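You operate a simulated robot arm through the tools that you are given. There is no shell and no other tool. Be economical: measure what you need, move in short steps, check, and stop when the job is done.

You are at the controls of a simulated robot arm. One attempt, no reset.

TASK
Fork the last caddy onto the brown tile and switch the kiln off.
Fine: the blue caddy on the upper shelf, still hot: no finger on it; yellow fork back; door closed, latch left free; heat dial to OFF before the fan goes off; hood vent closed; leave the hold knob.

The check looks at the end state, three seconds after you hand in, the way a careful person would. Anything else that was tipped, shoved, dropped, spilled or broken makes it a failure.

THE ROBOT
A 6-joint arm with a two-finger parallel gripper on a trunk, on a base that drives. Base frame: it is fixed to the floor where the robot stands at the start and does not move with it; the origin is under the middle of the robot, x ahead of it, y to its left, z up. Readings come in m, degrees, newtons and seconds.
With the tool pointing down near the work surface it reaches from about 0.36 to 0.82 m from the robot's upright axis, wherever it stands. Its first joint turns from -166.0 to 166.0 degrees. Places, roughly: blue caddy [1, -1.5, 1.25]; door latch [0.4, -2.2, 1.4]; grey caddy (19x11x8 cm) [-0.3, 0.7, 0.8]; heat dial [0.8, -1.4, 0.9]; hold knob [0.9, -1.6, 0.8]; hood fan switch [0.7, -0.9, 1]; hood vent knob [0.7, -1, 1.2]; kiln door [0.6, -2, 1.3]; orange caddy [1.25, -2, 0.75]; start button [1, -1.8, 0.9]; top of the brown tile [0.4, 0.1, 0.8]; white caddy [-1.25, 0.25, 0.75]. Payload 3.91 kg.
The TCP is the grasp point between the finger pads, 0.03 m short of the fingertips. In the tool frame z runs along the fingers and y along their closing line. The gripper opens to 0.11 m. The fingers are 0.02 m wide and 0.01 m thick; the gripper's body (0.048 by 0.112 m) begins 0.055 m behind the TCP.
Orientation is that of the tool frame in the base frame, as a unit quaternion [x, y, z, w]. With the fingers straight down and closing along the base's y, the tool's x points along the base's -x, its y along +y and its z along -z.

THE INTERFACE
- The arm moves only by the tool arm_command. Its argument "moves" is a list of rows, each an object (a shift or turn left out is 0, a gripper value left out holds the last) with "translation": the shift along the base's x, y, z in units of 30 mm (1.0 is 30 mm), a list of three; "turn": the turn, a rotation vector about the base's x, y, z in units of 6 degrees (1.0 is 6 degrees), a list of three; "grip": the opening in per cent of the stroke, from 0 (shut) to 100 (fully open). In form: [{"translation": [tx, ty, tz], "turn": [wx, wy, wz], "grip": grip}, ...]. A call has 1 to 20 rows; each row shifts and turns the commanded pose from where the row before left it. A call with a number of a shift or a turn outside -1 to 1 is refused whole. Each row takes 0.2 s and may step no farther than 0.05 m and 8.6 degrees from the row before; otherwise, or with a gripper value out of range, the whole call is refused. Where a pose cannot be reached the arm comes as near as it can. A force on the tool above 90 N (or 10 N above the force at the start of the call, whichever is more), or a blocked arm, ends the call early, and 0.2 s more pass. Each finger travels about 0.045 m/s and halts on what it meets, pressing with about 44 N; the grip force reading is that of the motor and also rises with nothing between the fingers. The clock runs only during rows and for 0.2 s after the last one: add rows that do not move to give the fingers time. It gives the time, the measured TCP pose, the force on the tool (base axes), the opening and the grip force at its end, in the units of the frame above (readings bear some noise), with the torque about the TCP (base axes, N m) and any sound that the robot's microphone picked up.
- Cameras (640 x 400 px; columns grow to the right, rows downward): "scene" is now at [-0.0284, 0.1506, 1.5354]; the picture's right is [0.22, -0.97, 0.00], its down [-0.88, -0.20, -0.43] and it looks along [0.42, 0.10, -0.90] (base axes); focal length 214 px, centre (320, 200). "wrist" rides on the gripper at [0.077, 0.007, -0.115] in the tool frame; the picture's right is [-0.09, 1.00, 0.00], its down [-0.80, -0.07, -0.59] and it looks along [-0.59, -0.05, 0.80] (tool axes); focal length 270 px, centre (320, 200). There is no depth. A picture from a camera that has moved, and an enlarged one, comes with that camera's place and axes in the base frame and with its lens. The place of the scene camera against the robot may be out by one fixed shift of up to 0.025 m in any direction.
- grab_frame(camera): a new picture of that camera. No time passes.
- raise_lower(by): slides the trunk up (or, below 0, down) by that many m; the arm and the scene camera ride with it, the base frame stays. It gives what a move gives, with no picture.
- drive_base(legs): drives the robot by 1 to 6 legs, each [ahead, turn to the left] in m and degrees, along the robot's own axes; the way and the turn of a leg run together, so that a leg with both is an arc; at most 1.5 m and 180 degrees a leg. The arm and the cameras ride along, it lands a little off, and it stops where it bumps. It gives what a move gives.
- turn_head(pan, tilt): turns the head with the scene camera to pan (to the left, within 155 degrees either way) and tilt (down, from -29 to 69), counted from straight ahead of the robot. It gives what a move gives.
- close_up(camera, box): a new picture of the part [left, top, right, bottom] of that camera's present view, enlarged. No time passes.
- close_job(): hands the job in; it is judged then, once.

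Go step by step. Nothing tells you exact positions but the pictures and the camera data: compare them with the known pose of the tool, close in by small moves and look again before you grip or let go. The budget is 120 turns and 90 pictures, counting those below and the enlarged ones. Unless the task says otherwise, let go and move clear before handing in, and close with one line.

The tools are called after "Request:" by a JSON object that holds its "name" and its "arguments". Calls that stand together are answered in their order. arm_command: Moves the arm, as the interface text tells. Its arguments: {"type":"object","properties":{"moves":{"type":"array"}},"required":["moves"]} The other tools are called the same way: raise_lower (by) slides the trunk up or down; drive_base (legs) drives the base; turn_head (pan, tilt) turns the head that bears the scene camera; grab_frame (camera) takes a picture; close_up (camera, box) takes an enlarged picture of a part of a camera's view; close_job () hands the job in.

At the start:

```text
t: 0.0
position: [0.3173, -0.303, 1.4735]
ee_rot: [0.005, 1.0, 0.0, 0.0]
wrist_force: [0.3, -0.4, 0.0]
ft_torque: [0.0, -0.01, -0.01]
width: 0.11
grip_force: 0.1
trunk travel left (down, up): [-0.523, 0.087]
robot x, y, heading: [0.0035, -0.0104, -0.2]
head pan, tilt: [12.9, 64.6]
```

scene: 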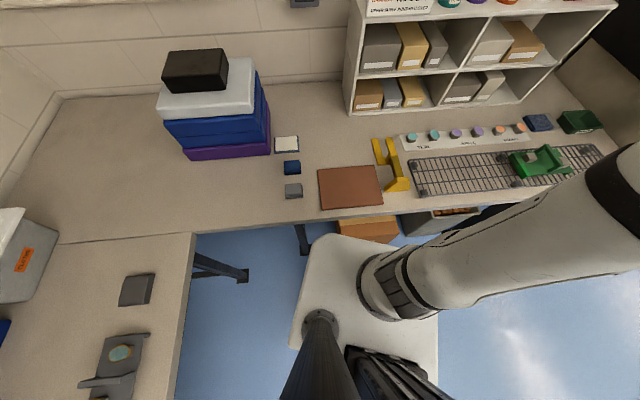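
wrist: 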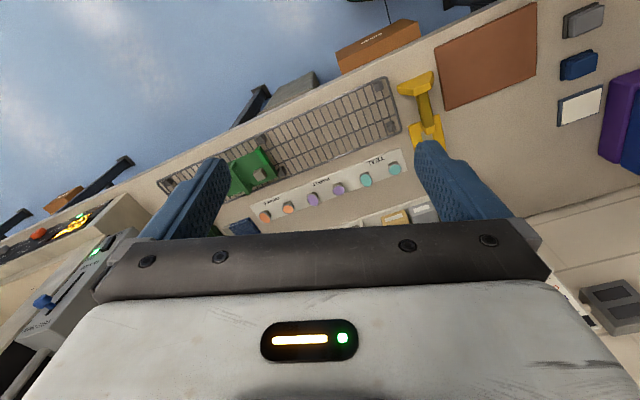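

I see the counter with the brown tile, a yellow fork beside it and a rack; the kiln is off to the right. I'll turn the head to look at the kiln area.

Request:
{"name": "turn_head", "arguments": {"pan": -60, "tilt": 25}}

Request:
{"name": "grab_frame", "arguments": {"camera": "scene"}}

```text
t: 1.4
position: [0.3182, -0.3021, 1.4742]
ee_rot: [0.005, 1.0, 0.0, -0.001]
wrist_force: [0.2, 0.4, 0.1]
ft_torque: [0.0, -0.01, 0.01]
width: 0.1102
grip_force: 0.1
trunk travel left (down, up): [-0.523, 0.087]
robot x, y, heading: [0.0005, -0.009, 0.0]
head pan, tilt: [-60.0, 25.0]
```

```text
87 pictures are left
camera scene: at [-0.0418, 0.0571, 1.5906], right [-0.87, -0.5, 0.0], down [-0.21, 0.37, -0.91], along [0.45, -0.78, -0.42], focal length 214 px, centre (320, 200)
```

scene: 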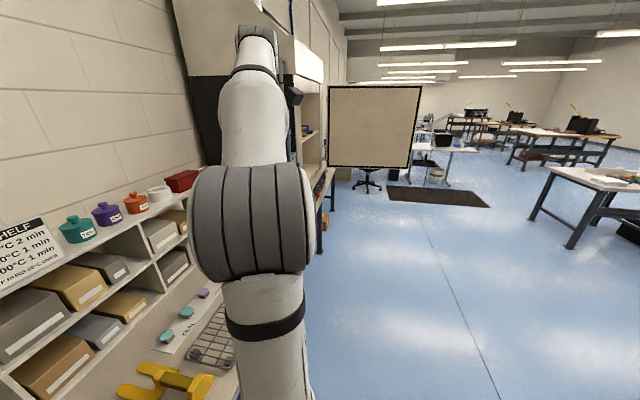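

The arm blocks part of the view; the kiln door stands open farther along. I'll read the shelf notice and look at the fork from here.

Request:
{"name": "turn_head", "arguments": {"pan": -12, "tilt": 40}}

Request:
{"name": "grab_frame", "arguments": {"camera": "scene"}}

Request:
{"name": "close_up", "arguments": {"camera": "wrist", "box": [0, 120, 240, 270]}}

```text
t: 2.6
position: [0.3165, -0.3023, 1.4738]
ee_rot: [0.005, 1.0, 0.001, 0.001]
wrist_force: [-0.1, -0.6, -0.1]
ft_torque: [0.02, 0.0, -0.03]
width: 0.1101
grip_force: 0.1
trunk travel left (down, up): [-0.523, 0.087]
robot x, y, heading: [0.0048, -0.0099, 0.1]
head pan, tilt: [-12.0, 40.0]
```

```text
86 pictures are left
camera scene: at [-0.0048, 0.1192, 1.5673], right [-0.21, -0.98, 0.0], down [-0.63, 0.13, -0.77], along [0.75, -0.16, -0.64], focal length 214 px, centre (320, 200)
```

scene: 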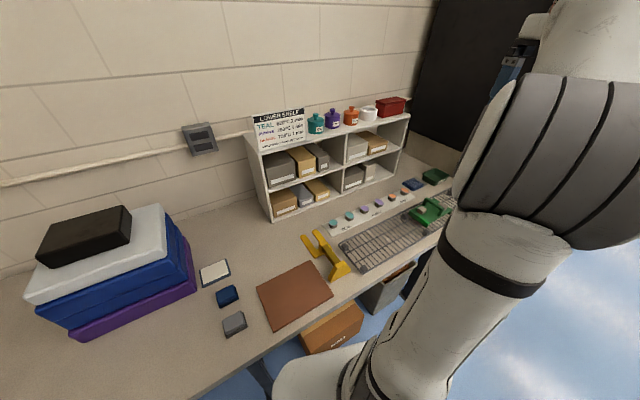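

```text
2.67 times, centred on (120, 195) of wrist
camera zoom: at [0.2407, -0.2944, 1.5897], right [0.1, 1.0, 0.0], down [0.8, -0.08, 0.59], along [0.59, -0.06, -0.8], focal length 721 px, centre (853, 213)
```

zoom: 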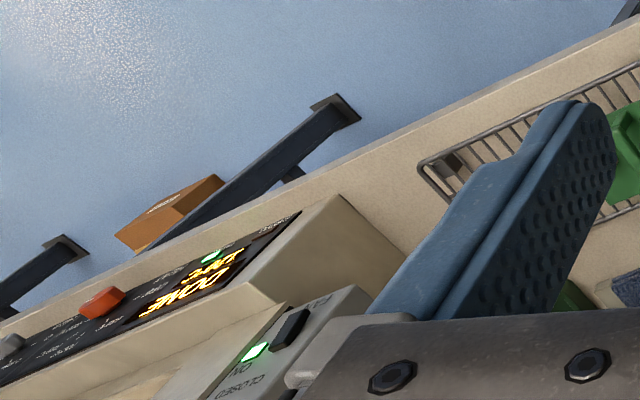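

The display shows "DONE". I'll zoom on the fork, then drive towards the kiln.

Request:
{"name": "close_up", "arguments": {"camera": "scene", "box": [240, 200, 400, 300]}}

Request:
{"name": "close_up", "arguments": {"camera": "wrist", "box": [380, 50, 480, 150]}}

Request:
{"name": "drive_base", "arguments": {"legs": [[-0.25, 0], [0, -90], [1.2, 0], [0, 90]]}}

Request:
{"name": "grab_frame", "arguments": {"camera": "scene"}}

Request:
{"name": "grab_frame", "arguments": {"camera": "wrist"}}

```text
4.00 times, centred on (320, 250) of scene
camera zoom: at [-0.0048, 0.1192, 1.5673], right [-0.21, -0.98, 0.0], down [-0.63, 0.13, -0.77], along [0.75, -0.16, -0.64], focal length 858 px, centre (320, 0)
```

zoom: 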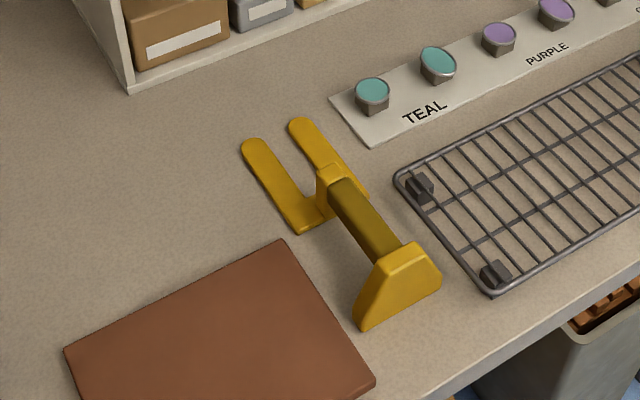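

```text
4.00 times, centred on (430, 100) of wrist
camera zoom: at [0.2407, -0.2944, 1.5897], right [0.1, 1.0, 0.0], down [0.8, -0.08, 0.59], along [0.59, -0.06, -0.8], focal length 1081 px, centre (-120, 600)
```

zoom: 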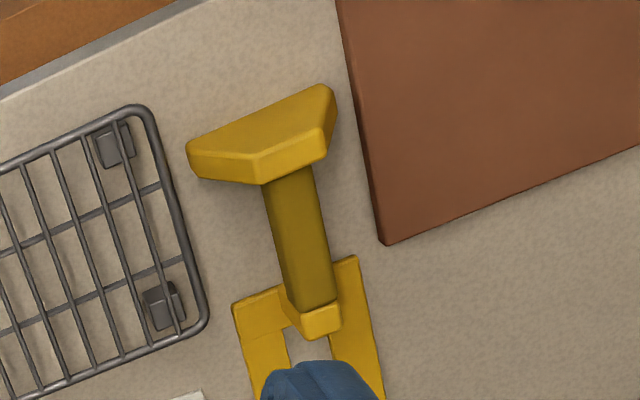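

```text
t: 17.8
position: [-0.0064, -1.5208, 1.4745]
ee_rot: [0.045, 0.999, 0.0, -0.001]
wrist_force: [-1.0, 0.4, -0.7]
ft_torque: [-0.02, -0.01, -0.01]
width: 0.1097
grip_force: 0.0
trunk travel left (down, up): [-0.523, 0.087]
robot x, y, heading: [-0.2963, -1.2116, -4.9]
head pan, tilt: [-12.0, 40.0]
```

```text
82 pictures are left
camera scene: at [-0.2942, -1.0823, 1.5674], right [-0.29, -0.96, 0.0], down [-0.61, 0.19, -0.77], along [0.73, -0.22, -0.64], focal length 214 px, centre (320, 200)
```

scene: 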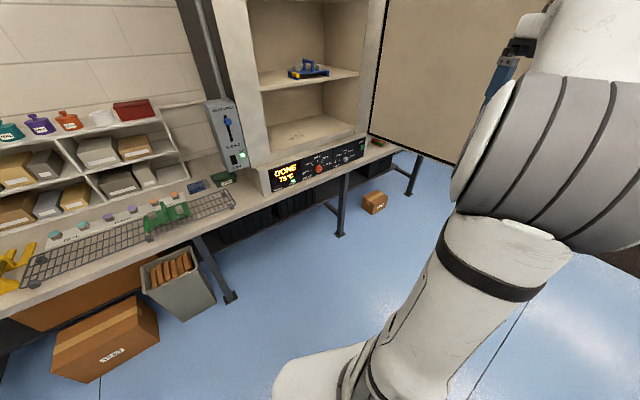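

```text
81 pictures are left
camera wrist: at [-0.0829, -1.5069, 1.5898], right [0.18, 0.98, 0.0], down [0.79, -0.14, 0.59], along [0.59, -0.1, -0.8], focal length 270 px, centre (320, 200)
```

wrist: 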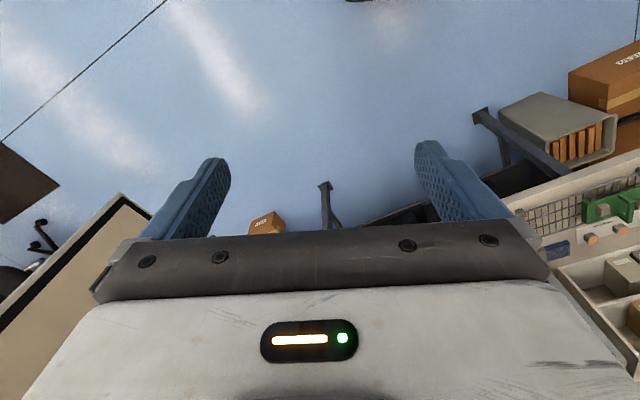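

Now the kiln is in view: blue caddy on the upper shelf, panel below, hood control box to its left. I'll zoom in on each.

Request:
{"name": "close_up", "arguments": {"camera": "scene", "box": [255, 130, 405, 200]}}

Request:
{"name": "close_up", "arguments": {"camera": "scene", "box": [190, 80, 270, 200]}}

Request:
{"name": "close_up", "arguments": {"camera": "scene", "box": [260, 40, 370, 110]}}

Request:
{"name": "close_up", "arguments": {"camera": "scene", "box": [120, 180, 240, 260]}}

```text
4.27 times, centred on (330, 165) of scene
camera zoom: at [-0.2942, -1.0823, 1.5674], right [-0.29, -0.96, 0.0], down [-0.61, 0.19, -0.77], along [0.73, -0.22, -0.64], focal length 915 px, centre (277, 349)
```

zoom: 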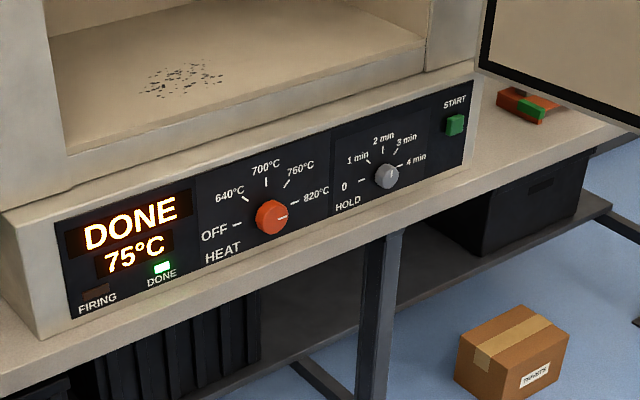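

```text
3.33 times, centred on (230, 140) of scene
camera zoom: at [-0.2942, -1.0823, 1.5674], right [-0.29, -0.96, 0.0], down [-0.61, 0.19, -0.77], along [0.73, -0.22, -0.64], focal length 715 px, centre (620, 400)
```

zoom: 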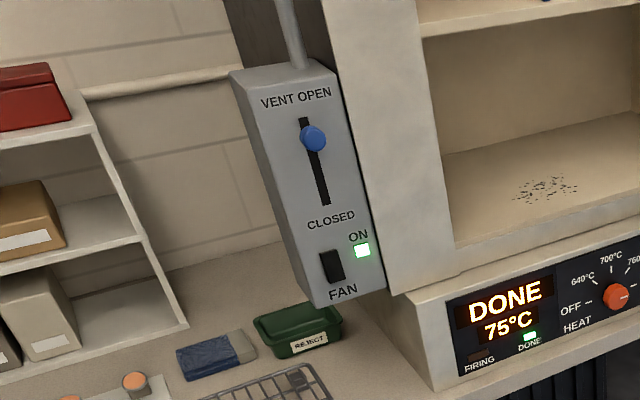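

```text
5.71 times, centred on (315, 75) of scene
camera zoom: at [-0.2942, -1.0823, 1.5674], right [-0.29, -0.96, 0.0], down [-0.61, 0.19, -0.77], along [0.73, -0.22, -0.64], focal length 1226 px, centre (349, 914)
```

zoom: 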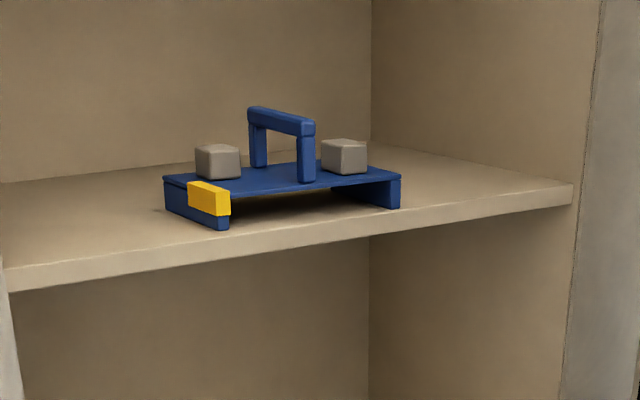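

```text
5.00 times, centred on (180, 220) of scene
camera zoom: at [-0.2942, -1.0823, 1.5674], right [-0.29, -0.96, 0.0], down [-0.61, 0.19, -0.77], along [0.73, -0.22, -0.64], focal length 1072 px, centre (1020, 100)
```

zoom: 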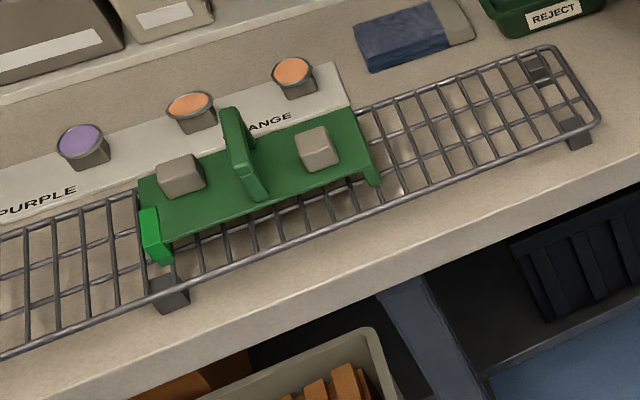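

The counter runs skewed ~20° to the base axes (kiln faces heading ~20°). Heat dial points to 820 °C, OFF is opposite (180° CCW); fan on, vent open. I'll fold the arm ahead with the tool levelled, then approach the panel.

Request:
{"name": "arm_command", "arguments": {"moves": [{"translation": [0.35, 0.6, 0], "turn": [0, -1, 0], "grip": 60}, {"translation": [0.35, 0.6, 0], "turn": [0, -1, 0]}, {"translation": [0.35, 0.6, 0], "turn": [0, -1, 0]}, {"translation": [0.35, 0.6, 0], "turn": [0, -1, 0]}, {"translation": [0.35, 0.6, 0], "turn": [0, -1, 0]}, {"translation": [0.35, 0.6, 0], "turn": [0, -1, 0]}, {"translation": [0.35, 0.6, 0], "turn": [0, -1, 0]}, {"translation": [0.35, 0.6, 0], "turn": [0, -1, 0]}, {"translation": [0.35, 0.6, 0], "turn": [0, -1, 0]}, {"translation": [0.35, 0.6, 0], "turn": [0, -1, 0]}, {"translation": [0.35, 0.6, 0], "turn": [0, -1, 0]}, {"translation": [0.35, 0.6, 0], "turn": [0, -1, 0]}, {"translation": [0.35, 0.6, 0], "turn": [0, -1, 0]}, {"translation": [0.35, 0.6, 0], "turn": [0, -1, 0]}, {"translation": [0.35, 0.6, 0], "turn": [0, -1, 0]}]}}

Request:
{"name": "grab_frame", "arguments": {"camera": "scene"}}

```text
t: 21.0
position: [0.1497, -1.2497, 1.4733]
ee_rot: [0.033, 0.706, 0.03, 0.706]
wrist_force: [-0.1, -0.8, -0.3]
ft_torque: [0.0, -0.01, -0.02]
width: 0.066
grip_force: 0.0
trunk travel left (down, up): [-0.523, 0.087]
robot x, y, heading: [-0.2927, -1.2093, -5.3]
head pan, tilt: [-12.0, 40.0]
```

```text
76 pictures are left
camera scene: at [-0.2933, -1.0815, 1.5673], right [-0.29, -0.96, 0.0], down [-0.61, 0.19, -0.77], along [0.73, -0.22, -0.64], focal length 214 px, centre (320, 200)
```

scene: 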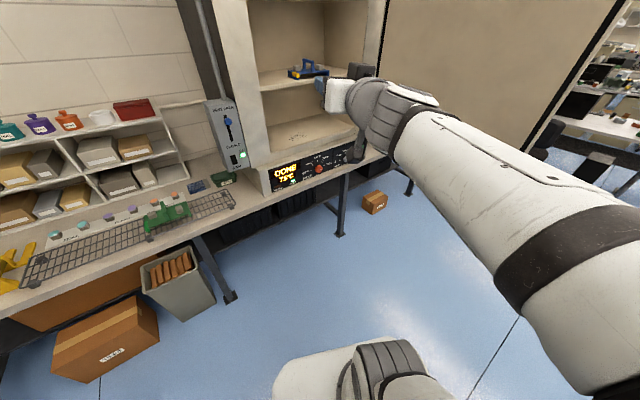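

Tool is level. I'll drive parallel to the counter and then face the kiln squarely.

Request:
{"name": "drive_base", "arguments": {"legs": [[0, -64.7], [0.5, 0], [0, 90], [0.2, 0]]}}

Request:
{"name": "turn_head", "arguments": {"pan": 0, "tilt": 35}}

Request:
{"name": "grab_frame", "arguments": {"camera": "scene"}}

Request:
{"name": "grab_frame", "arguments": {"camera": "wrist"}}

```text
t: 30.7
position: [0.3035, -1.5323, 1.4725]
ee_rot: [-0.114, 0.698, 0.178, 0.684]
wrist_force: [-0.4, 0.2, 0.3]
ft_torque: [0.01, 0.03, -0.02]
width: 0.0659
grip_force: 0.0
trunk travel left (down, up): [-0.523, 0.087]
robot x, y, heading: [-0.1274, -1.6525, 17.8]
head pan, tilt: [-12.0, 40.0]
stopped in leg 4: the robot was blocked; the commanded pose is now the measured one
```

```text
t: 31.4
position: [0.3038, -1.533, 1.4726]
ee_rot: [-0.114, 0.698, 0.177, 0.685]
wrist_force: [-0.8, -0.6, -0.2]
ft_torque: [0.02, 0.01, -0.02]
width: 0.0662
grip_force: 0.1
trunk travel left (down, up): [-0.523, 0.087]
robot x, y, heading: [-0.1336, -1.6518, 17.6]
head pan, tilt: [0.0, 35.0]
```

```text
75 pictures are left
camera scene: at [-0.1784, -1.5079, 1.5748], right [0.3, -0.95, 0.0], down [-0.55, -0.17, -0.82], along [0.78, 0.25, -0.57], focal length 214 px, centre (320, 200)
```

scene: 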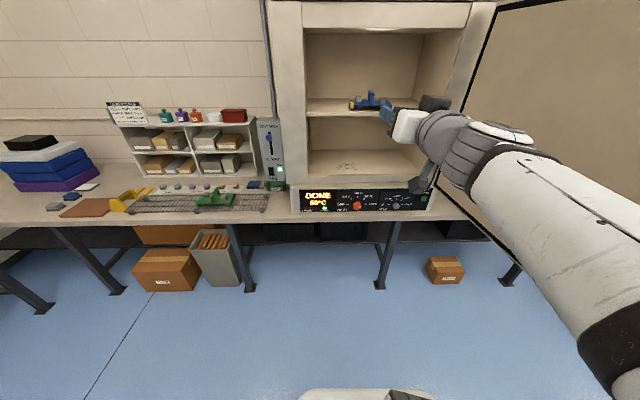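

```text
74 pictures are left
camera wrist: at [0.1938, -1.5666, 1.3986], right [-0.4, 0.9, 0.18], down [-0.49, -0.37, 0.79], along [0.78, 0.23, 0.59], focal length 270 px, centre (320, 200)
```

wrist: 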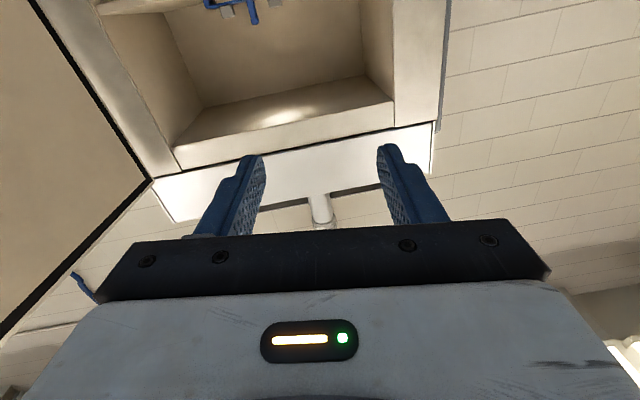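

Leg 4 was blocked. I'll look right to see what touched.

Request:
{"name": "turn_head", "arguments": {"pan": -45, "tilt": 35}}

Request:
{"name": "grab_frame", "arguments": {"camera": "scene"}}

```text
t: 32.6
position: [0.3038, -1.5326, 1.474]
ee_rot: [-0.114, 0.698, 0.177, 0.685]
wrist_force: [-0.2, 1.0, -0.2]
ft_torque: [-0.02, 0.0, 0.01]
width: 0.0657
grip_force: 0.1
trunk travel left (down, up): [-0.523, 0.087]
robot x, y, heading: [-0.1248, -1.6513, 17.3]
head pan, tilt: [-45.0, 35.0]
```

```text
73 pictures are left
camera scene: at [-0.1841, -1.5749, 1.5749], right [-0.46, -0.89, 0.0], down [-0.51, 0.26, -0.82], along [0.73, -0.38, -0.57], focal length 214 px, centre (320, 200)
```

scene: 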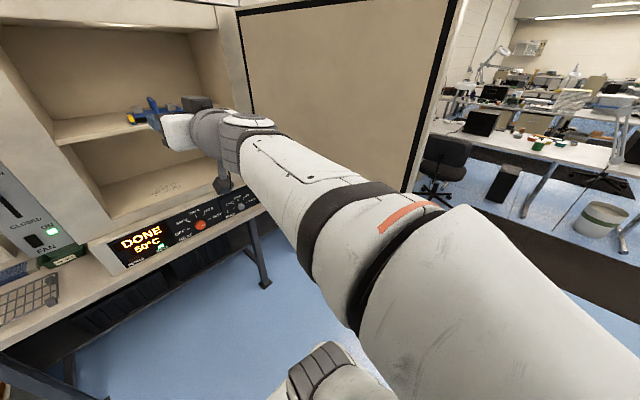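

Nothing obvious in contact: the door tip looks well beyond the elbow. I'll look down at the floor ahead and to the right of the base.

Request:
{"name": "turn_head", "arguments": {"pan": -25, "tilt": 69}}

Request:
{"name": "grab_frame", "arguments": {"camera": "scene"}}

Request:
{"name": "turn_head", "arguments": {"pan": -95, "tilt": 50}}

Request:
{"name": "grab_frame", "arguments": {"camera": "scene"}}

```text
t: 33.6
position: [0.3026, -1.5325, 1.4733]
ee_rot: [-0.114, 0.698, 0.177, 0.685]
wrist_force: [0.3, 0.1, 0.2]
ft_torque: [0.02, -0.01, -0.02]
width: 0.0657
grip_force: 0.1
trunk travel left (down, up): [-0.523, 0.087]
robot x, y, heading: [-0.1292, -1.6522, 17.7]
head pan, tilt: [-25.0, 68.8]
```

```text
72 pictures are left
camera scene: at [-0.2069, -1.5417, 1.5312], right [-0.13, -0.99, 0.0], down [-0.92, 0.12, -0.36], along [0.36, -0.05, -0.93], focal length 214 px, centre (320, 200)
```

scene: 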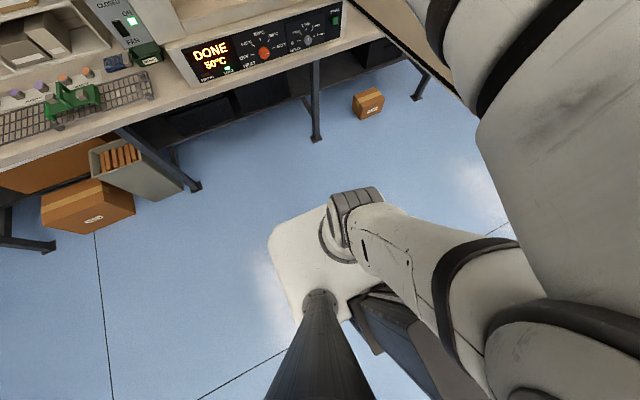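

```text
t: 35.0
position: [0.3029, -1.5336, 1.4742]
ee_rot: [-0.115, 0.698, 0.177, 0.685]
wrist_force: [-0.1, 0.6, -0.1]
ft_torque: [0.01, 0.02, -0.06]
width: 0.0661
grip_force: 0.0
trunk travel left (down, up): [-0.523, 0.087]
robot x, y, heading: [-0.1309, -1.6511, 17.6]
head pan, tilt: [-95.0, 50.0]
```

```text
71 pictures are left
camera scene: at [-0.2455, -1.6096, 1.5531], right [-0.98, -0.22, 0.0], down [-0.17, 0.75, -0.64], along [0.14, -0.63, -0.77], focal length 214 px, centre (320, 200)
```

scene: 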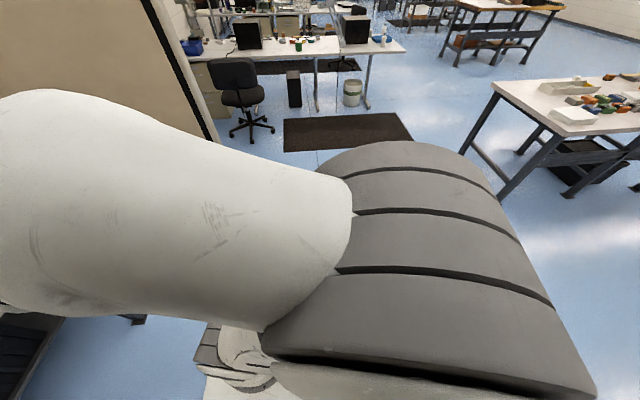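

Nothing seems to touch at the base. I'll try a tiny move ahead to see whether the block persists.

Request:
{"name": "drive_base", "arguments": {"legs": [[0.06, 0]]}}

Request:
{"name": "grab_frame", "arguments": {"camera": "scene"}}

```text
t: 35.9
position: [0.363, -1.5149, 1.4739]
ee_rot: [-0.115, 0.698, 0.177, 0.684]
wrist_force: [0.5, 0.1, -0.3]
ft_torque: [0.0, -0.02, 0.0]
width: 0.0659
grip_force: 0.1
trunk travel left (down, up): [-0.523, 0.087]
robot x, y, heading: [-0.0695, -1.6335, 17.6]
head pan, tilt: [-95.0, 50.0]
```

```text
70 pictures are left
camera scene: at [-0.1866, -1.5909, 1.5532], right [-0.98, -0.22, 0.0], down [-0.17, 0.75, -0.64], along [0.14, -0.63, -0.77], focal length 214 px, centre (320, 200)
```

scene: 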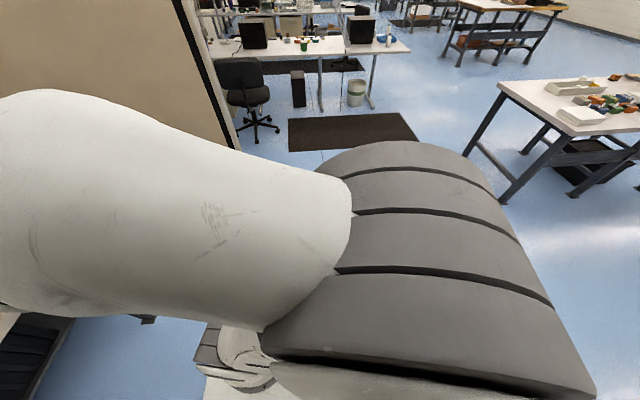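

It moved fine this time. Now I'll lower the trunk to panel height and look at the panel from there.

Request:
{"name": "raise_lower", "arguments": {"by": -0.45}}

Request:
{"name": "turn_head", "arguments": {"pan": 5, "tilt": 10}}

Request:
{"name": "grab_frame", "arguments": {"camera": "scene"}}

Request:
{"name": "grab_frame", "arguments": {"camera": "wrist"}}

```text
refused: -0.45 is not a number from -0.4 to 0.4
```

```text
t: 37.7
position: [0.3622, -1.5157, 1.4721]
ee_rot: [-0.115, 0.698, 0.177, 0.685]
wrist_force: [-0.7, 0.5, 0.0]
ft_torque: [0.02, -0.03, 0.06]
width: 0.0662
grip_force: 0.1
trunk travel left (down, up): [-0.523, 0.087]
robot x, y, heading: [-0.0699, -1.6324, 17.8]
head pan, tilt: [5.0, 10.0]
```

```text
69 pictures are left
camera scene: at [-0.119, -1.4805, 1.615], right [0.38, -0.92, 0.0], down [-0.16, -0.07, -0.98], along [0.91, 0.38, -0.17], focal length 214 px, centre (320, 200)
```

scene: 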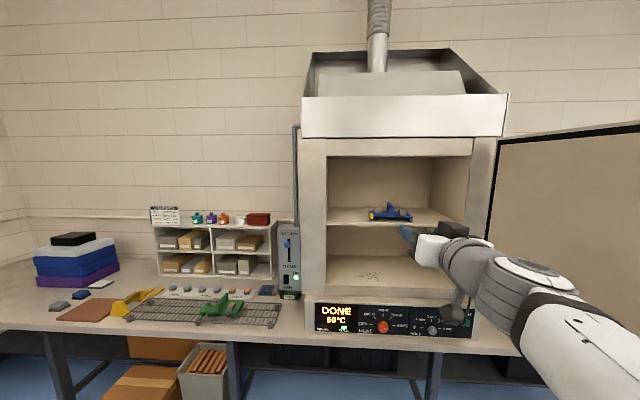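

```text
68 pictures are left
camera wrist: at [0.2514, -1.5483, 1.3985], right [-0.4, 0.9, 0.18], down [-0.49, -0.37, 0.79], along [0.78, 0.23, 0.59], focal length 270 px, centre (320, 200)
```

wrist: 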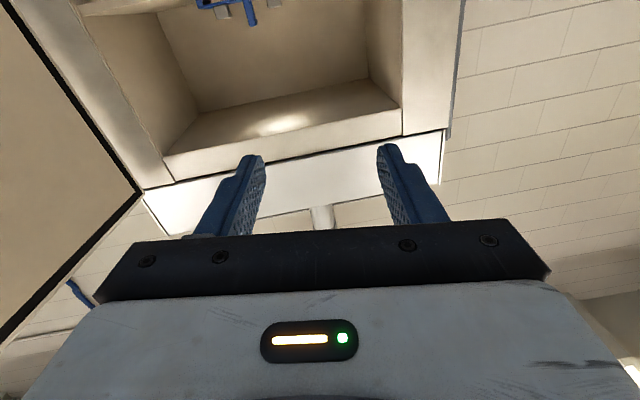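

Great frontal view. I estimate the dial at about (0.825, -1.41, 0.85). Lowering the trunk in two steps.

Request:
{"name": "raise_lower", "arguments": {"by": -0.4}}

Request:
{"name": "raise_lower", "arguments": {"by": -0.1}}

Request:
{"name": "grab_frame", "arguments": {"camera": "scene"}}

Request:
{"name": "grab_frame", "arguments": {"camera": "wrist"}}

```text
t: 40.1
position: [0.4105, -1.5099, 1.1355]
ee_rot: [-0.106, 0.745, 0.18, 0.634]
wrist_force: [-0.3, -0.9, 0.7]
ft_torque: [0.01, 0.01, -0.03]
width: 0.066
grip_force: 0.1
trunk travel left (down, up): [-0.249, 0.361]
robot x, y, heading: [-0.0716, -1.6361, 17.4]
head pan, tilt: [5.0, 10.0]
stopped: the arm was blocked; the commanded pose is now the measured one
```

```text
t: 41.3
position: [0.381, -1.514, 0.9119]
ee_rot: [-0.086, 0.834, 0.184, 0.513]
wrist_force: [-0.2, -0.8, -0.1]
ft_torque: [-0.01, -0.03, 0.01]
width: 0.0661
grip_force: 0.0
trunk travel left (down, up): [-0.173, 0.437]
robot x, y, heading: [-0.0724, -1.6298, 17.7]
head pan, tilt: [5.0, 10.0]
stopped: the arm was blocked; the commanded pose is now the measured one
```

```text
67 pictures are left
camera scene: at [-0.1192, -1.4807, 1.2704], right [0.38, -0.92, 0.0], down [-0.16, -0.07, -0.98], along [0.91, 0.38, -0.17], focal length 214 px, centre (320, 200)
```

scene: 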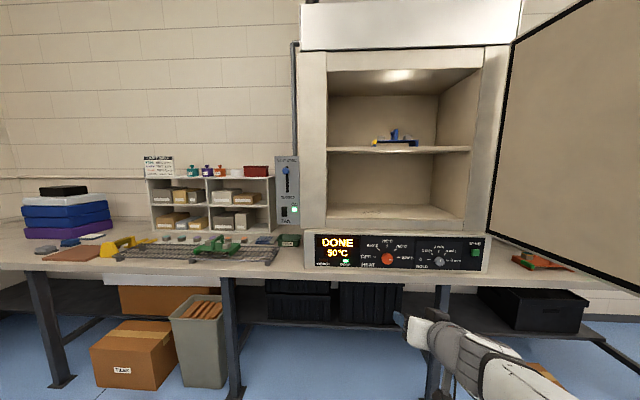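

```text
66 pictures are left
camera wrist: at [0.2498, -1.5491, 0.8926], right [-0.29, 0.91, 0.3], down [-0.1, -0.34, 0.94], along [0.95, 0.24, 0.19], focal length 270 px, centre (320, 200)
```

wrist: 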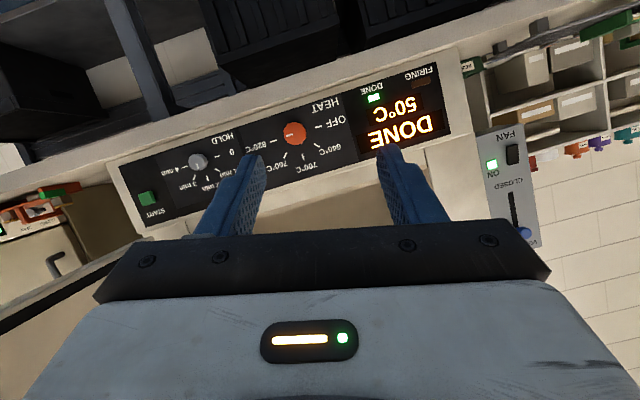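

The arm pitched while lowering, so something is impeding it. I'll look at the arm.

Request:
{"name": "turn_head", "arguments": {"pan": -50, "tilt": 45}}

Request:
{"name": "grab_frame", "arguments": {"camera": "scene"}}

```text
t: 42.5
position: [0.3835, -1.5134, 0.9109]
ee_rot: [-0.085, 0.834, 0.183, 0.514]
wrist_force: [-0.4, 0.6, -0.5]
ft_torque: [0.01, -0.03, -0.02]
width: 0.066
grip_force: 0.0
trunk travel left (down, up): [-0.173, 0.437]
robot x, y, heading: [-0.0734, -1.6319, 17.7]
head pan, tilt: [-50.0, 45.0]
```

```text
65 pictures are left
camera scene: at [-0.1361, -1.5597, 1.2135], right [-0.53, -0.85, 0.0], down [-0.6, 0.38, -0.71], along [0.6, -0.38, -0.71], focal length 214 px, centre (320, 200)
```

scene: 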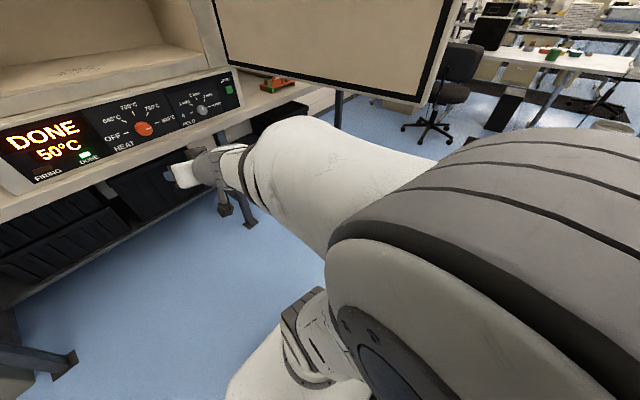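

I'll test whether the arm responds normally by levelling the tool again here in free space.

Request:
{"name": "arm_command", "arguments": {"moves": [{"turn": [0.43, -0.9, -0.22]}, {"turn": [0.43, -0.9, -0.22]}, {"turn": [0.43, -0.9, -0.22]}, {"turn": [0.43, -0.9, -0.22]}]}}

Request:
{"name": "grab_frame", "arguments": {"camera": "wrist"}}

```text
t: 43.5
position: [0.4063, -1.5099, 0.9335]
ee_rot: [-0.035, 0.7, 0.213, 0.681]
wrist_force: [-0.7, -0.2, -0.4]
ft_torque: [0.0, -0.02, 0.01]
width: 0.0661
grip_force: 0.0
out of reach, approached as far as the arm can: row 3, 4
trunk travel left (down, up): [-0.173, 0.437]
robot x, y, heading: [-0.0698, -1.633, 17.9]
head pan, tilt: [-50.0, 45.0]
```

```text
64 pictures are left
camera wrist: at [0.2923, -1.5256, 0.8594], right [-0.33, 0.88, 0.33], down [-0.48, -0.46, 0.75], along [0.81, 0.09, 0.57], focal length 270 px, centre (320, 200)
```

wrist: 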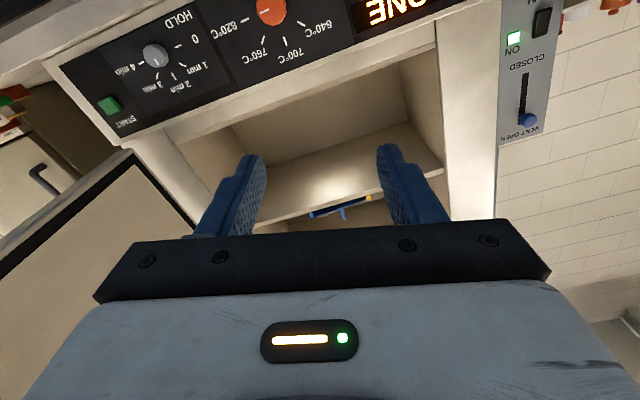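

The arm is at its fold limit this close in; moving the base 0.2 m nearer gives a better posture afterwards.

Request:
{"name": "drive_base", "arguments": {"legs": [[0.15, 2]]}}

Request:
{"name": "turn_head", "arguments": {"pan": -5, "tilt": 30}}

Request:
{"name": "grab_frame", "arguments": {"camera": "scene"}}

Request:
{"name": "grab_frame", "arguments": {"camera": "wrist"}}

```text
t: 44.9
position: [0.5498, -1.4475, 0.9325]
ee_rot: [-0.045, 0.701, 0.224, 0.676]
wrist_force: [-1.2, -0.4, 0.0]
ft_torque: [0.02, 0.01, 0.0]
width: 0.066
grip_force: 0.1
trunk travel left (down, up): [-0.173, 0.437]
robot x, y, heading: [0.0736, -1.5838, 19.2]
head pan, tilt: [-50.0, 45.0]
```

```text
t: 46.0
position: [0.5491, -1.4469, 0.9327]
ee_rot: [-0.046, 0.701, 0.224, 0.676]
wrist_force: [0.2, 0.3, 0.2]
ft_torque: [0.01, -0.01, 0.0]
width: 0.0661
grip_force: 0.1
trunk travel left (down, up): [-0.173, 0.437]
robot x, y, heading: [0.0773, -1.5868, 19.2]
head pan, tilt: [-5.0, 30.0]
```

```text
63 pictures are left
camera scene: at [0.027, -1.45, 1.2321], right [0.25, -0.97, 0.0], down [-0.48, -0.12, -0.87], along [0.84, 0.21, -0.5], focal length 214 px, centre (320, 200)
```

scene: 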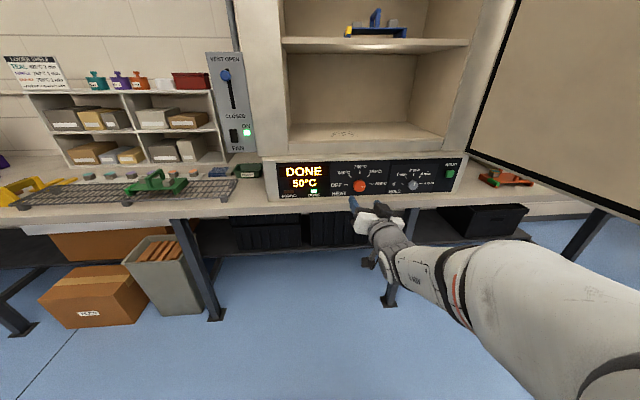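

```text
62 pictures are left
camera wrist: at [0.4359, -1.466, 0.8598], right [-0.36, 0.87, 0.34], down [-0.46, -0.48, 0.75], along [0.81, 0.11, 0.57], focal length 270 px, centre (320, 200)
```

wrist: 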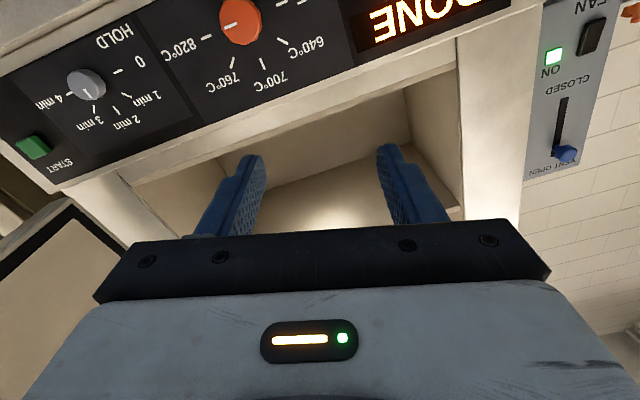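

Wrist and scene cameras agree: dial front about (0.823, -1.411, 0.849). I'll align the tool on the dial's axis, ~9 cm short.

Request:
{"name": "arm_command", "arguments": {"moves": [{"translation": [0.9, 0.024, -0.4], "turn": [0, 0, -0.05], "grip": 75}, {"translation": [0.9, 0.024, -0.4], "turn": [0, 0, -0.05]}, {"translation": [0.9, 0.024, -0.4], "turn": [0, 0, -0.05]}, {"translation": [0.9, 0.024, -0.4], "turn": [0, 0, -0.05]}, {"translation": [0.9, 0.024, -0.4], "turn": [0, 0, -0.05]}, {"translation": [0.9, 0.024, -0.4], "turn": [0, 0, -0.05]}, {"translation": [0.9, 0.024, -0.4], "turn": [0, 0, -0.05]}]}}

Request:
{"name": "grab_frame", "arguments": {"camera": "wrist"}}

Request:
{"name": "close_up", "arguments": {"camera": "scene", "box": [260, 140, 480, 280]}}

```text
t: 47.6
position: [0.7382, -1.4424, 0.846]
ee_rot: [-0.036, 0.701, 0.214, 0.679]
wrist_force: [-0.3, -0.4, 0.1]
ft_torque: [0.02, 0.02, -0.01]
width: 0.0824
grip_force: 0.0
trunk travel left (down, up): [-0.173, 0.437]
robot x, y, heading: [0.0725, -1.5907, 19.4]
head pan, tilt: [-5.0, 30.0]
```

```text
61 pictures are left
camera wrist: at [0.6235, -1.4573, 0.7729], right [-0.33, 0.88, 0.34], down [-0.47, -0.46, 0.75], along [0.82, 0.09, 0.57], focal length 270 px, centre (320, 200)
```

wrist: 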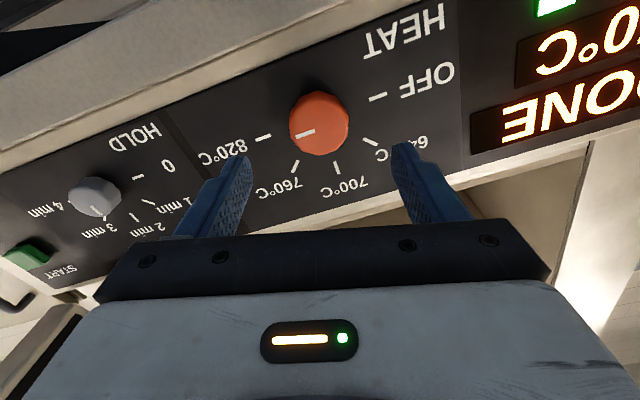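

```text
2.86 times, centred on (370, 210) of scene
camera zoom: at [0.0268, -1.45, 1.2321], right [0.25, -0.97, 0.0], down [-0.48, -0.12, -0.87], along [0.84, 0.21, -0.5], focal length 613 px, centre (177, 171)
```

zoom: 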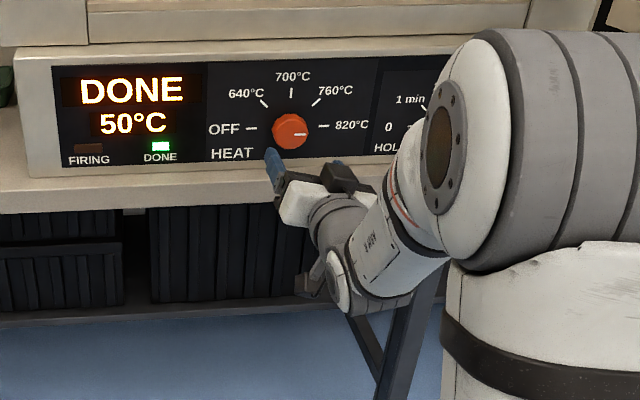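

Aligned well: the dial is centred between the fingers. Advancing 7 cm so the fingers straddle it.

Request:
{"name": "arm_command", "arguments": {"moves": [{"translation": [0.731, 0.266, 0.03]}, {"translation": [0.731, 0.266, 0.03]}, {"translation": [0.731, 0.266, 0.03]}]}}

Request:
{"name": "grab_frame", "arguments": {"camera": "wrist"}}

```text
t: 48.5
position: [0.8048, -1.4241, 0.8507]
ee_rot: [-0.035, 0.702, 0.215, 0.678]
wrist_force: [-0.3, 0.3, 1.5]
ft_torque: [0.01, 0.0, 0.01]
width: 0.0822
grip_force: 0.0
out of reach, approached as far as the arm can: row 1
trunk travel left (down, up): [-0.173, 0.437]
robot x, y, heading: [0.0735, -1.5875, 19.0]
head pan, tilt: [-5.0, 30.0]
```

```text
59 pictures are left
camera wrist: at [0.6896, -1.4392, 0.7779], right [-0.33, 0.88, 0.34], down [-0.47, -0.46, 0.75], along [0.82, 0.09, 0.57], focal length 270 px, centre (320, 200)
```

wrist: 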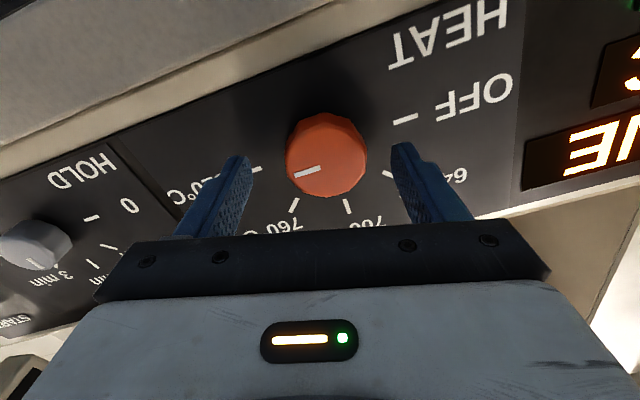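

Centred within 5 mm; a little farther in and then close on the dial.

Request:
{"name": "arm_command", "arguments": {"moves": [{"translation": [0.35, 0.3, 0]}, {"translation": [0, 0, 0], "grip": 20}, {"translation": [0, 0, 0]}, {"translation": [0, 0, 0]}, {"translation": [0, 0, 0]}, {"translation": [0, 0, 0]}]}}

Request:
{"name": "close_up", "arguments": {"camera": "wrist", "box": [160, 60, 480, 260]}}

```text
t: 49.9
position: [0.8167, -1.4168, 0.8525]
ee_rot: [-0.04, 0.701, 0.214, 0.679]
wrist_force: [-3.4, 23.3, 4.2]
ft_torque: [0.05, -0.1, 1.33]
width: 0.0477
grip_force: 45.1
out of reach, approached as far as the arm can: row 1
trunk travel left (down, up): [-0.173, 0.437]
robot x, y, heading: [0.0753, -1.5851, 19.3]
head pan, tilt: [-5.0, 30.0]
```

```text
2.00 times, centred on (320, 160) of wrist
camera zoom: at [0.7008, -1.4331, 0.7801], right [-0.34, 0.88, 0.33], down [-0.47, -0.46, 0.75], along [0.82, 0.1, 0.57], focal length 541 px, centre (320, 280)
```

zoom: 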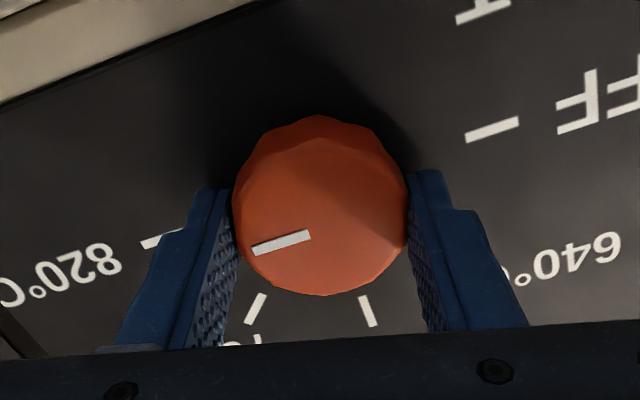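

Gripped on the dial. Turning counter-clockwise, with a small centring shift.

Request:
{"name": "arm_command", "arguments": {"moves": [{"translation": [-0.02, 0.06, 0], "turn": [-0.47, -0.171, 0]}, {"turn": [-0.94, -0.342, 0]}, {"turn": [-0.94, -0.342, 0]}, {"turn": [-0.94, -0.342, 0]}, {"turn": [-0.94, -0.342, 0]}, {"turn": [-0.94, -0.342, 0]}]}}

Request:
{"name": "close_up", "arguments": {"camera": "wrist", "box": [160, 60, 480, 260]}}

```text
t: 51.0
position: [0.8199, -1.4145, 0.8591]
ee_rot: [-0.19, 0.691, 0.09, 0.692]
wrist_force: [-36.1, 7.3, -0.2]
ft_torque: [0.35, -0.56, -0.06]
width: 0.0473
grip_force: 25.3
out of reach, approached as far as the arm can: row 5
trunk travel left (down, up): [-0.173, 0.437]
robot x, y, heading: [0.0776, -1.5861, 19.4]
head pan, tilt: [-5.0, 30.0]
stopped in row 5: the force on the tool passed its limit at 125 N (the readings are from after the stop); the commanded pose is now the measured one
```

```text
2.00 times, centred on (320, 160) of wrist
camera zoom: at [0.7151, -1.4637, 0.7869], right [-0.39, 0.92, -0.05], down [-0.54, -0.18, 0.82], along [0.74, 0.35, 0.57], focal length 541 px, centre (320, 280)
```

zoom: 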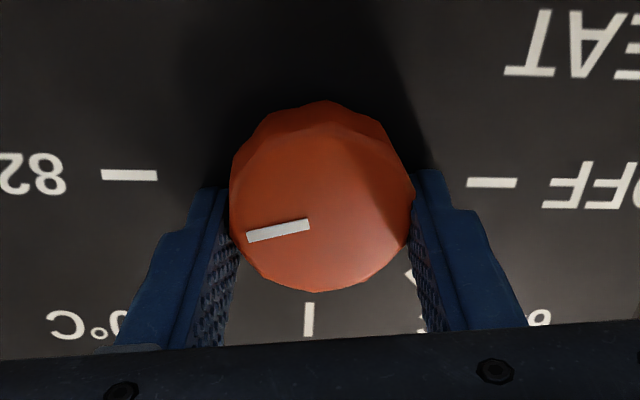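

The dial turned ~20° but the arm hit a joint limit and pressed. I'll release, back off and probe the wrist's rotation range in free space.

Request:
{"name": "arm_command", "arguments": {"moves": [{"grip": 75}, {}, {}, {"translation": [-0.7, -0.26, 0]}, {"translation": [-0.9, -0.33, 0]}, {"translation": [-0.9, -0.33, 0]}, {"turn": [-0.94, -0.342, 0]}, {"turn": [-0.94, -0.342, 0]}, {"turn": [-0.94, -0.342, 0]}, {"turn": [-0.94, -0.342, 0]}, {"turn": [-0.94, -0.342, 0]}, {"turn": [-0.94, -0.342, 0]}, {"turn": [-0.94, -0.342, 0]}, {"turn": [-0.94, -0.342, 0]}, {"turn": [-0.94, -0.342, 0]}, {"turn": [-0.94, -0.342, 0]}]}}

Request:
{"name": "grab_frame", "arguments": {"camera": "wrist"}}

```text
t: 54.4
position: [0.8216, -1.5723, 1.0828]
ee_rot: [-0.507, 0.526, -0.277, 0.624]
wrist_force: [-0.4, -0.2, -0.2]
ft_torque: [-0.01, -0.01, 0.02]
width: 0.0828
grip_force: 0.1
out of reach, approached as far as the arm can: row 7, 8, 9, 10, 11, 12, 13, 14, 15, 16
trunk travel left (down, up): [-0.173, 0.437]
robot x, y, heading: [0.0794, -1.5868, 19.2]
head pan, tilt: [-5.0, 30.0]
```

```text
56 pictures are left
camera wrist: at [0.7365, -1.6771, 1.0558], right [-0.21, 0.41, -0.89], down [-0.78, 0.48, 0.41], along [0.59, 0.78, 0.22], focal length 270 px, centre (320, 200)
```

wrist: 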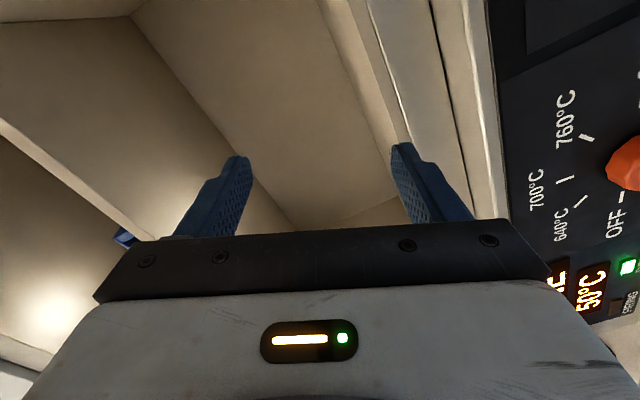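

The orientation was reached but the position drifted up: the arm's workspace is higher than the dial at this trunk height. I'll back out and lower the trunk further.

Request:
{"name": "arm_command", "arguments": {"moves": [{"translation": [-0.9, -0.33, 0]}, {"translation": [-0.9, -0.33, 0]}, {"translation": [-0.9, -0.33, 0]}, {"translation": [-0.9, -0.33, 0]}, {"translation": [-0.9, -0.33, 0]}]}}

Request:
{"name": "turn_head", "arguments": {"pan": -30, "tilt": 45}}

Request:
{"name": "grab_frame", "arguments": {"camera": "scene"}}

```text
t: 55.6
position: [0.6877, -1.6264, 1.0975]
ee_rot: [-0.504, 0.525, -0.279, 0.627]
wrist_force: [-0.9, -0.5, 0.5]
ft_torque: [0.01, -0.02, -0.03]
width: 0.0826
grip_force: 0.1
out of reach, approached as far as the arm can: row 1, 2, 4
trunk travel left (down, up): [-0.173, 0.437]
robot x, y, heading: [0.0751, -1.5858, 19.4]
head pan, tilt: [-5.0, 30.0]
```

```text
t: 56.5
position: [0.6887, -1.6266, 1.0966]
ee_rot: [-0.504, 0.524, -0.278, 0.628]
wrist_force: [0.1, 0.7, 0.6]
ft_torque: [0.0, 0.01, 0.01]
width: 0.0823
grip_force: 0.0
trunk travel left (down, up): [-0.173, 0.437]
robot x, y, heading: [0.0708, -1.5817, 19.4]
head pan, tilt: [-30.0, 45.0]
```

```text
55 pictures are left
camera scene: at [0.019, -1.4875, 1.2095], right [-0.18, -0.98, 0.0], down [-0.69, 0.13, -0.71], along [0.7, -0.13, -0.71], focal length 214 px, centre (320, 200)
```

scene: 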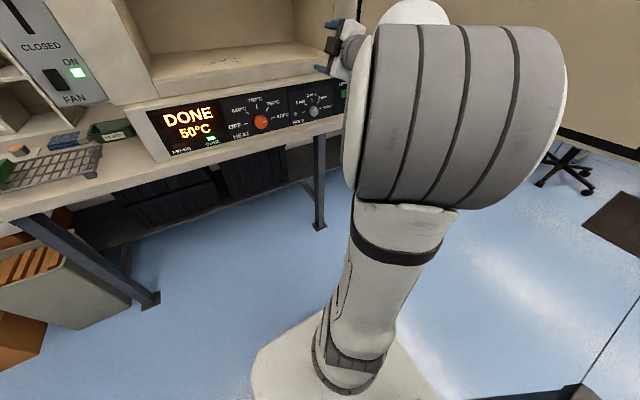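

I'll rotate the wrist the other way to probe the clockwise range, well clear of the kiln.

Request:
{"name": "arm_command", "arguments": {"moves": [{"translation": [-0.07, 0.4, -0.2], "turn": [0.94, 0.342, 0]}, {"translation": [-0.07, 0.4, -0.2], "turn": [0.94, 0.342, 0]}, {"translation": [-0.07, 0.4, -0.2], "turn": [0.94, 0.342, 0]}, {"translation": [-0.07, 0.4, -0.2], "turn": [0.94, 0.342, 0]}, {"translation": [-0.07, 0.4, -0.2], "turn": [0.94, 0.342, 0]}, {"translation": [-0.07, 0.4, -0.2], "turn": [0.94, 0.342, 0]}, {"translation": [-0.07, 0.4, -0.2], "turn": [0.94, 0.342, 0]}, {"translation": [-0.07, 0.4, -0.2], "turn": [0.94, 0.342, 0]}, {"translation": [-0.07, 0.4, -0.2], "turn": [0.94, 0.342, 0]}, {"translation": [-0.07, 0.4, -0.2], "turn": [0.94, 0.342, 0]}, {"translation": [-0.07, 0.4, -0.2], "turn": [0.94, 0.342, 0]}, {"translation": [-0.07, 0.4, -0.2], "turn": [0.94, 0.342, 0]}, {"translation": [-0.07, 0.4, -0.2], "turn": [0.94, 0.342, 0]}, {"translation": [-0.07, 0.4, -0.2], "turn": [0.94, 0.342, 0]}, {"turn": [0.94, 0.342, 0]}, {"turn": [0.94, 0.342, 0]}, {"turn": [0.94, 0.342, 0]}, {"turn": [0.94, 0.342, 0]}, {"turn": [0.94, 0.342, 0]}, {"turn": [0.94, 0.342, 0]}]}}

Request:
{"name": "arm_command", "arguments": {"moves": [{"turn": [0.94, 0.342, 0]}, {"turn": [0.94, 0.342, 0]}, {"turn": [0.94, 0.342, 0]}, {"turn": [0.94, 0.342, 0]}, {"turn": [0.94, 0.342, 0]}, {"turn": [0.94, 0.342, 0]}, {"turn": [0.94, 0.342, 0]}, {"turn": [0.94, 0.342, 0]}, {"turn": [0.94, 0.342, 0]}, {"turn": [0.94, 0.342, 0]}]}}

Request:
{"name": "grab_frame", "arguments": {"camera": "scene"}}

```text
t: 60.7
position: [0.6593, -1.4581, 1.0129]
ee_rot: [0.177, 0.675, 0.436, 0.568]
wrist_force: [0.5, 0.0, -0.5]
ft_torque: [-0.01, 0.03, -0.01]
width: 0.0824
grip_force: 0.0
trunk travel left (down, up): [-0.173, 0.437]
robot x, y, heading: [0.0769, -1.5872, 19.4]
head pan, tilt: [-30.0, 45.0]
```

```text
t: 62.9
position: [0.6588, -1.4583, 1.0137]
ee_rot: [0.494, 0.477, 0.665, 0.294]
wrist_force: [-0.2, -0.6, -0.7]
ft_torque: [0.01, 0.0, 0.02]
width: 0.0826
grip_force: 0.1
trunk travel left (down, up): [-0.173, 0.437]
robot x, y, heading: [0.0736, -1.5876, 18.7]
head pan, tilt: [-30.0, 45.0]
```

```text
54 pictures are left
camera scene: at [0.019, -1.4875, 1.2095], right [-0.18, -0.98, 0.0], down [-0.69, 0.13, -0.71], along [0.69, -0.13, -0.71], focal length 214 px, centre (320, 200)
```

scene: 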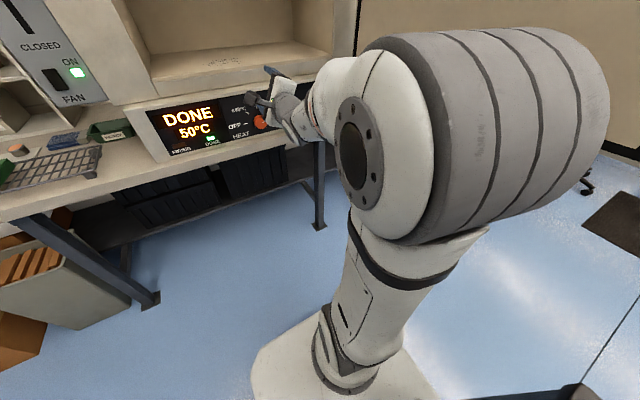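

Clockwise range is good. I'll rotate further CW (~60°) and go to the pre-grasp pose in front of the dial.

Request:
{"name": "arm_command", "arguments": {"moves": [{"turn": [0.94, 0.342, 0]}, {"turn": [0.94, 0.342, 0]}, {"translation": [0.375, 0.079, -0.678], "turn": [0.94, 0.342, 0]}, {"translation": [0.375, 0.079, -0.678], "turn": [0.94, 0.342, 0]}, {"translation": [0.375, 0.079, -0.678], "turn": [0.94, 0.342, 0]}, {"translation": [0.375, 0.079, -0.678], "turn": [0.94, 0.342, 0]}, {"translation": [0.375, 0.079, -0.678], "turn": [0.94, 0.342, 0]}, {"translation": [0.375, 0.079, -0.678], "turn": [0.94, 0.342, 0]}, {"translation": [0.375, 0.079, -0.678], "turn": [0.94, 0.342, 0]}, {"translation": [0.375, 0.079, -0.678], "turn": [0.94, 0.342, 0]}]}}

Request:
{"name": "grab_frame", "arguments": {"camera": "wrist"}}

```text
t: 65.1
position: [0.7531, -1.4673, 0.8567]
ee_rot: [0.68, 0.154, 0.714, -0.063]
wrist_force: [0.1, -0.2, -0.1]
ft_torque: [-0.01, 0.03, 0.01]
width: 0.0824
grip_force: 0.1
out of reach, approached as far as the arm can: row 6, 7, 8, 9, 10
trunk travel left (down, up): [-0.173, 0.437]
robot x, y, heading: [0.0722, -1.5815, 19.5]
head pan, tilt: [-30.0, 45.0]
```

```text
53 pictures are left
camera wrist: at [0.6414, -1.499, 0.9323], right [0.3, -0.95, 0.05], down [-0.53, -0.21, -0.82], along [0.79, 0.22, -0.57], focal length 270 px, centre (320, 200)
```

wrist: 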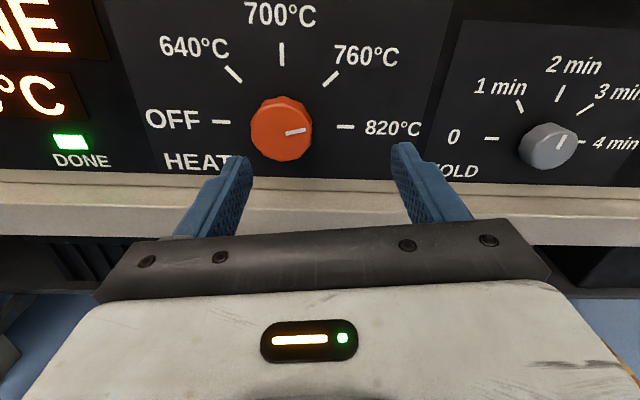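

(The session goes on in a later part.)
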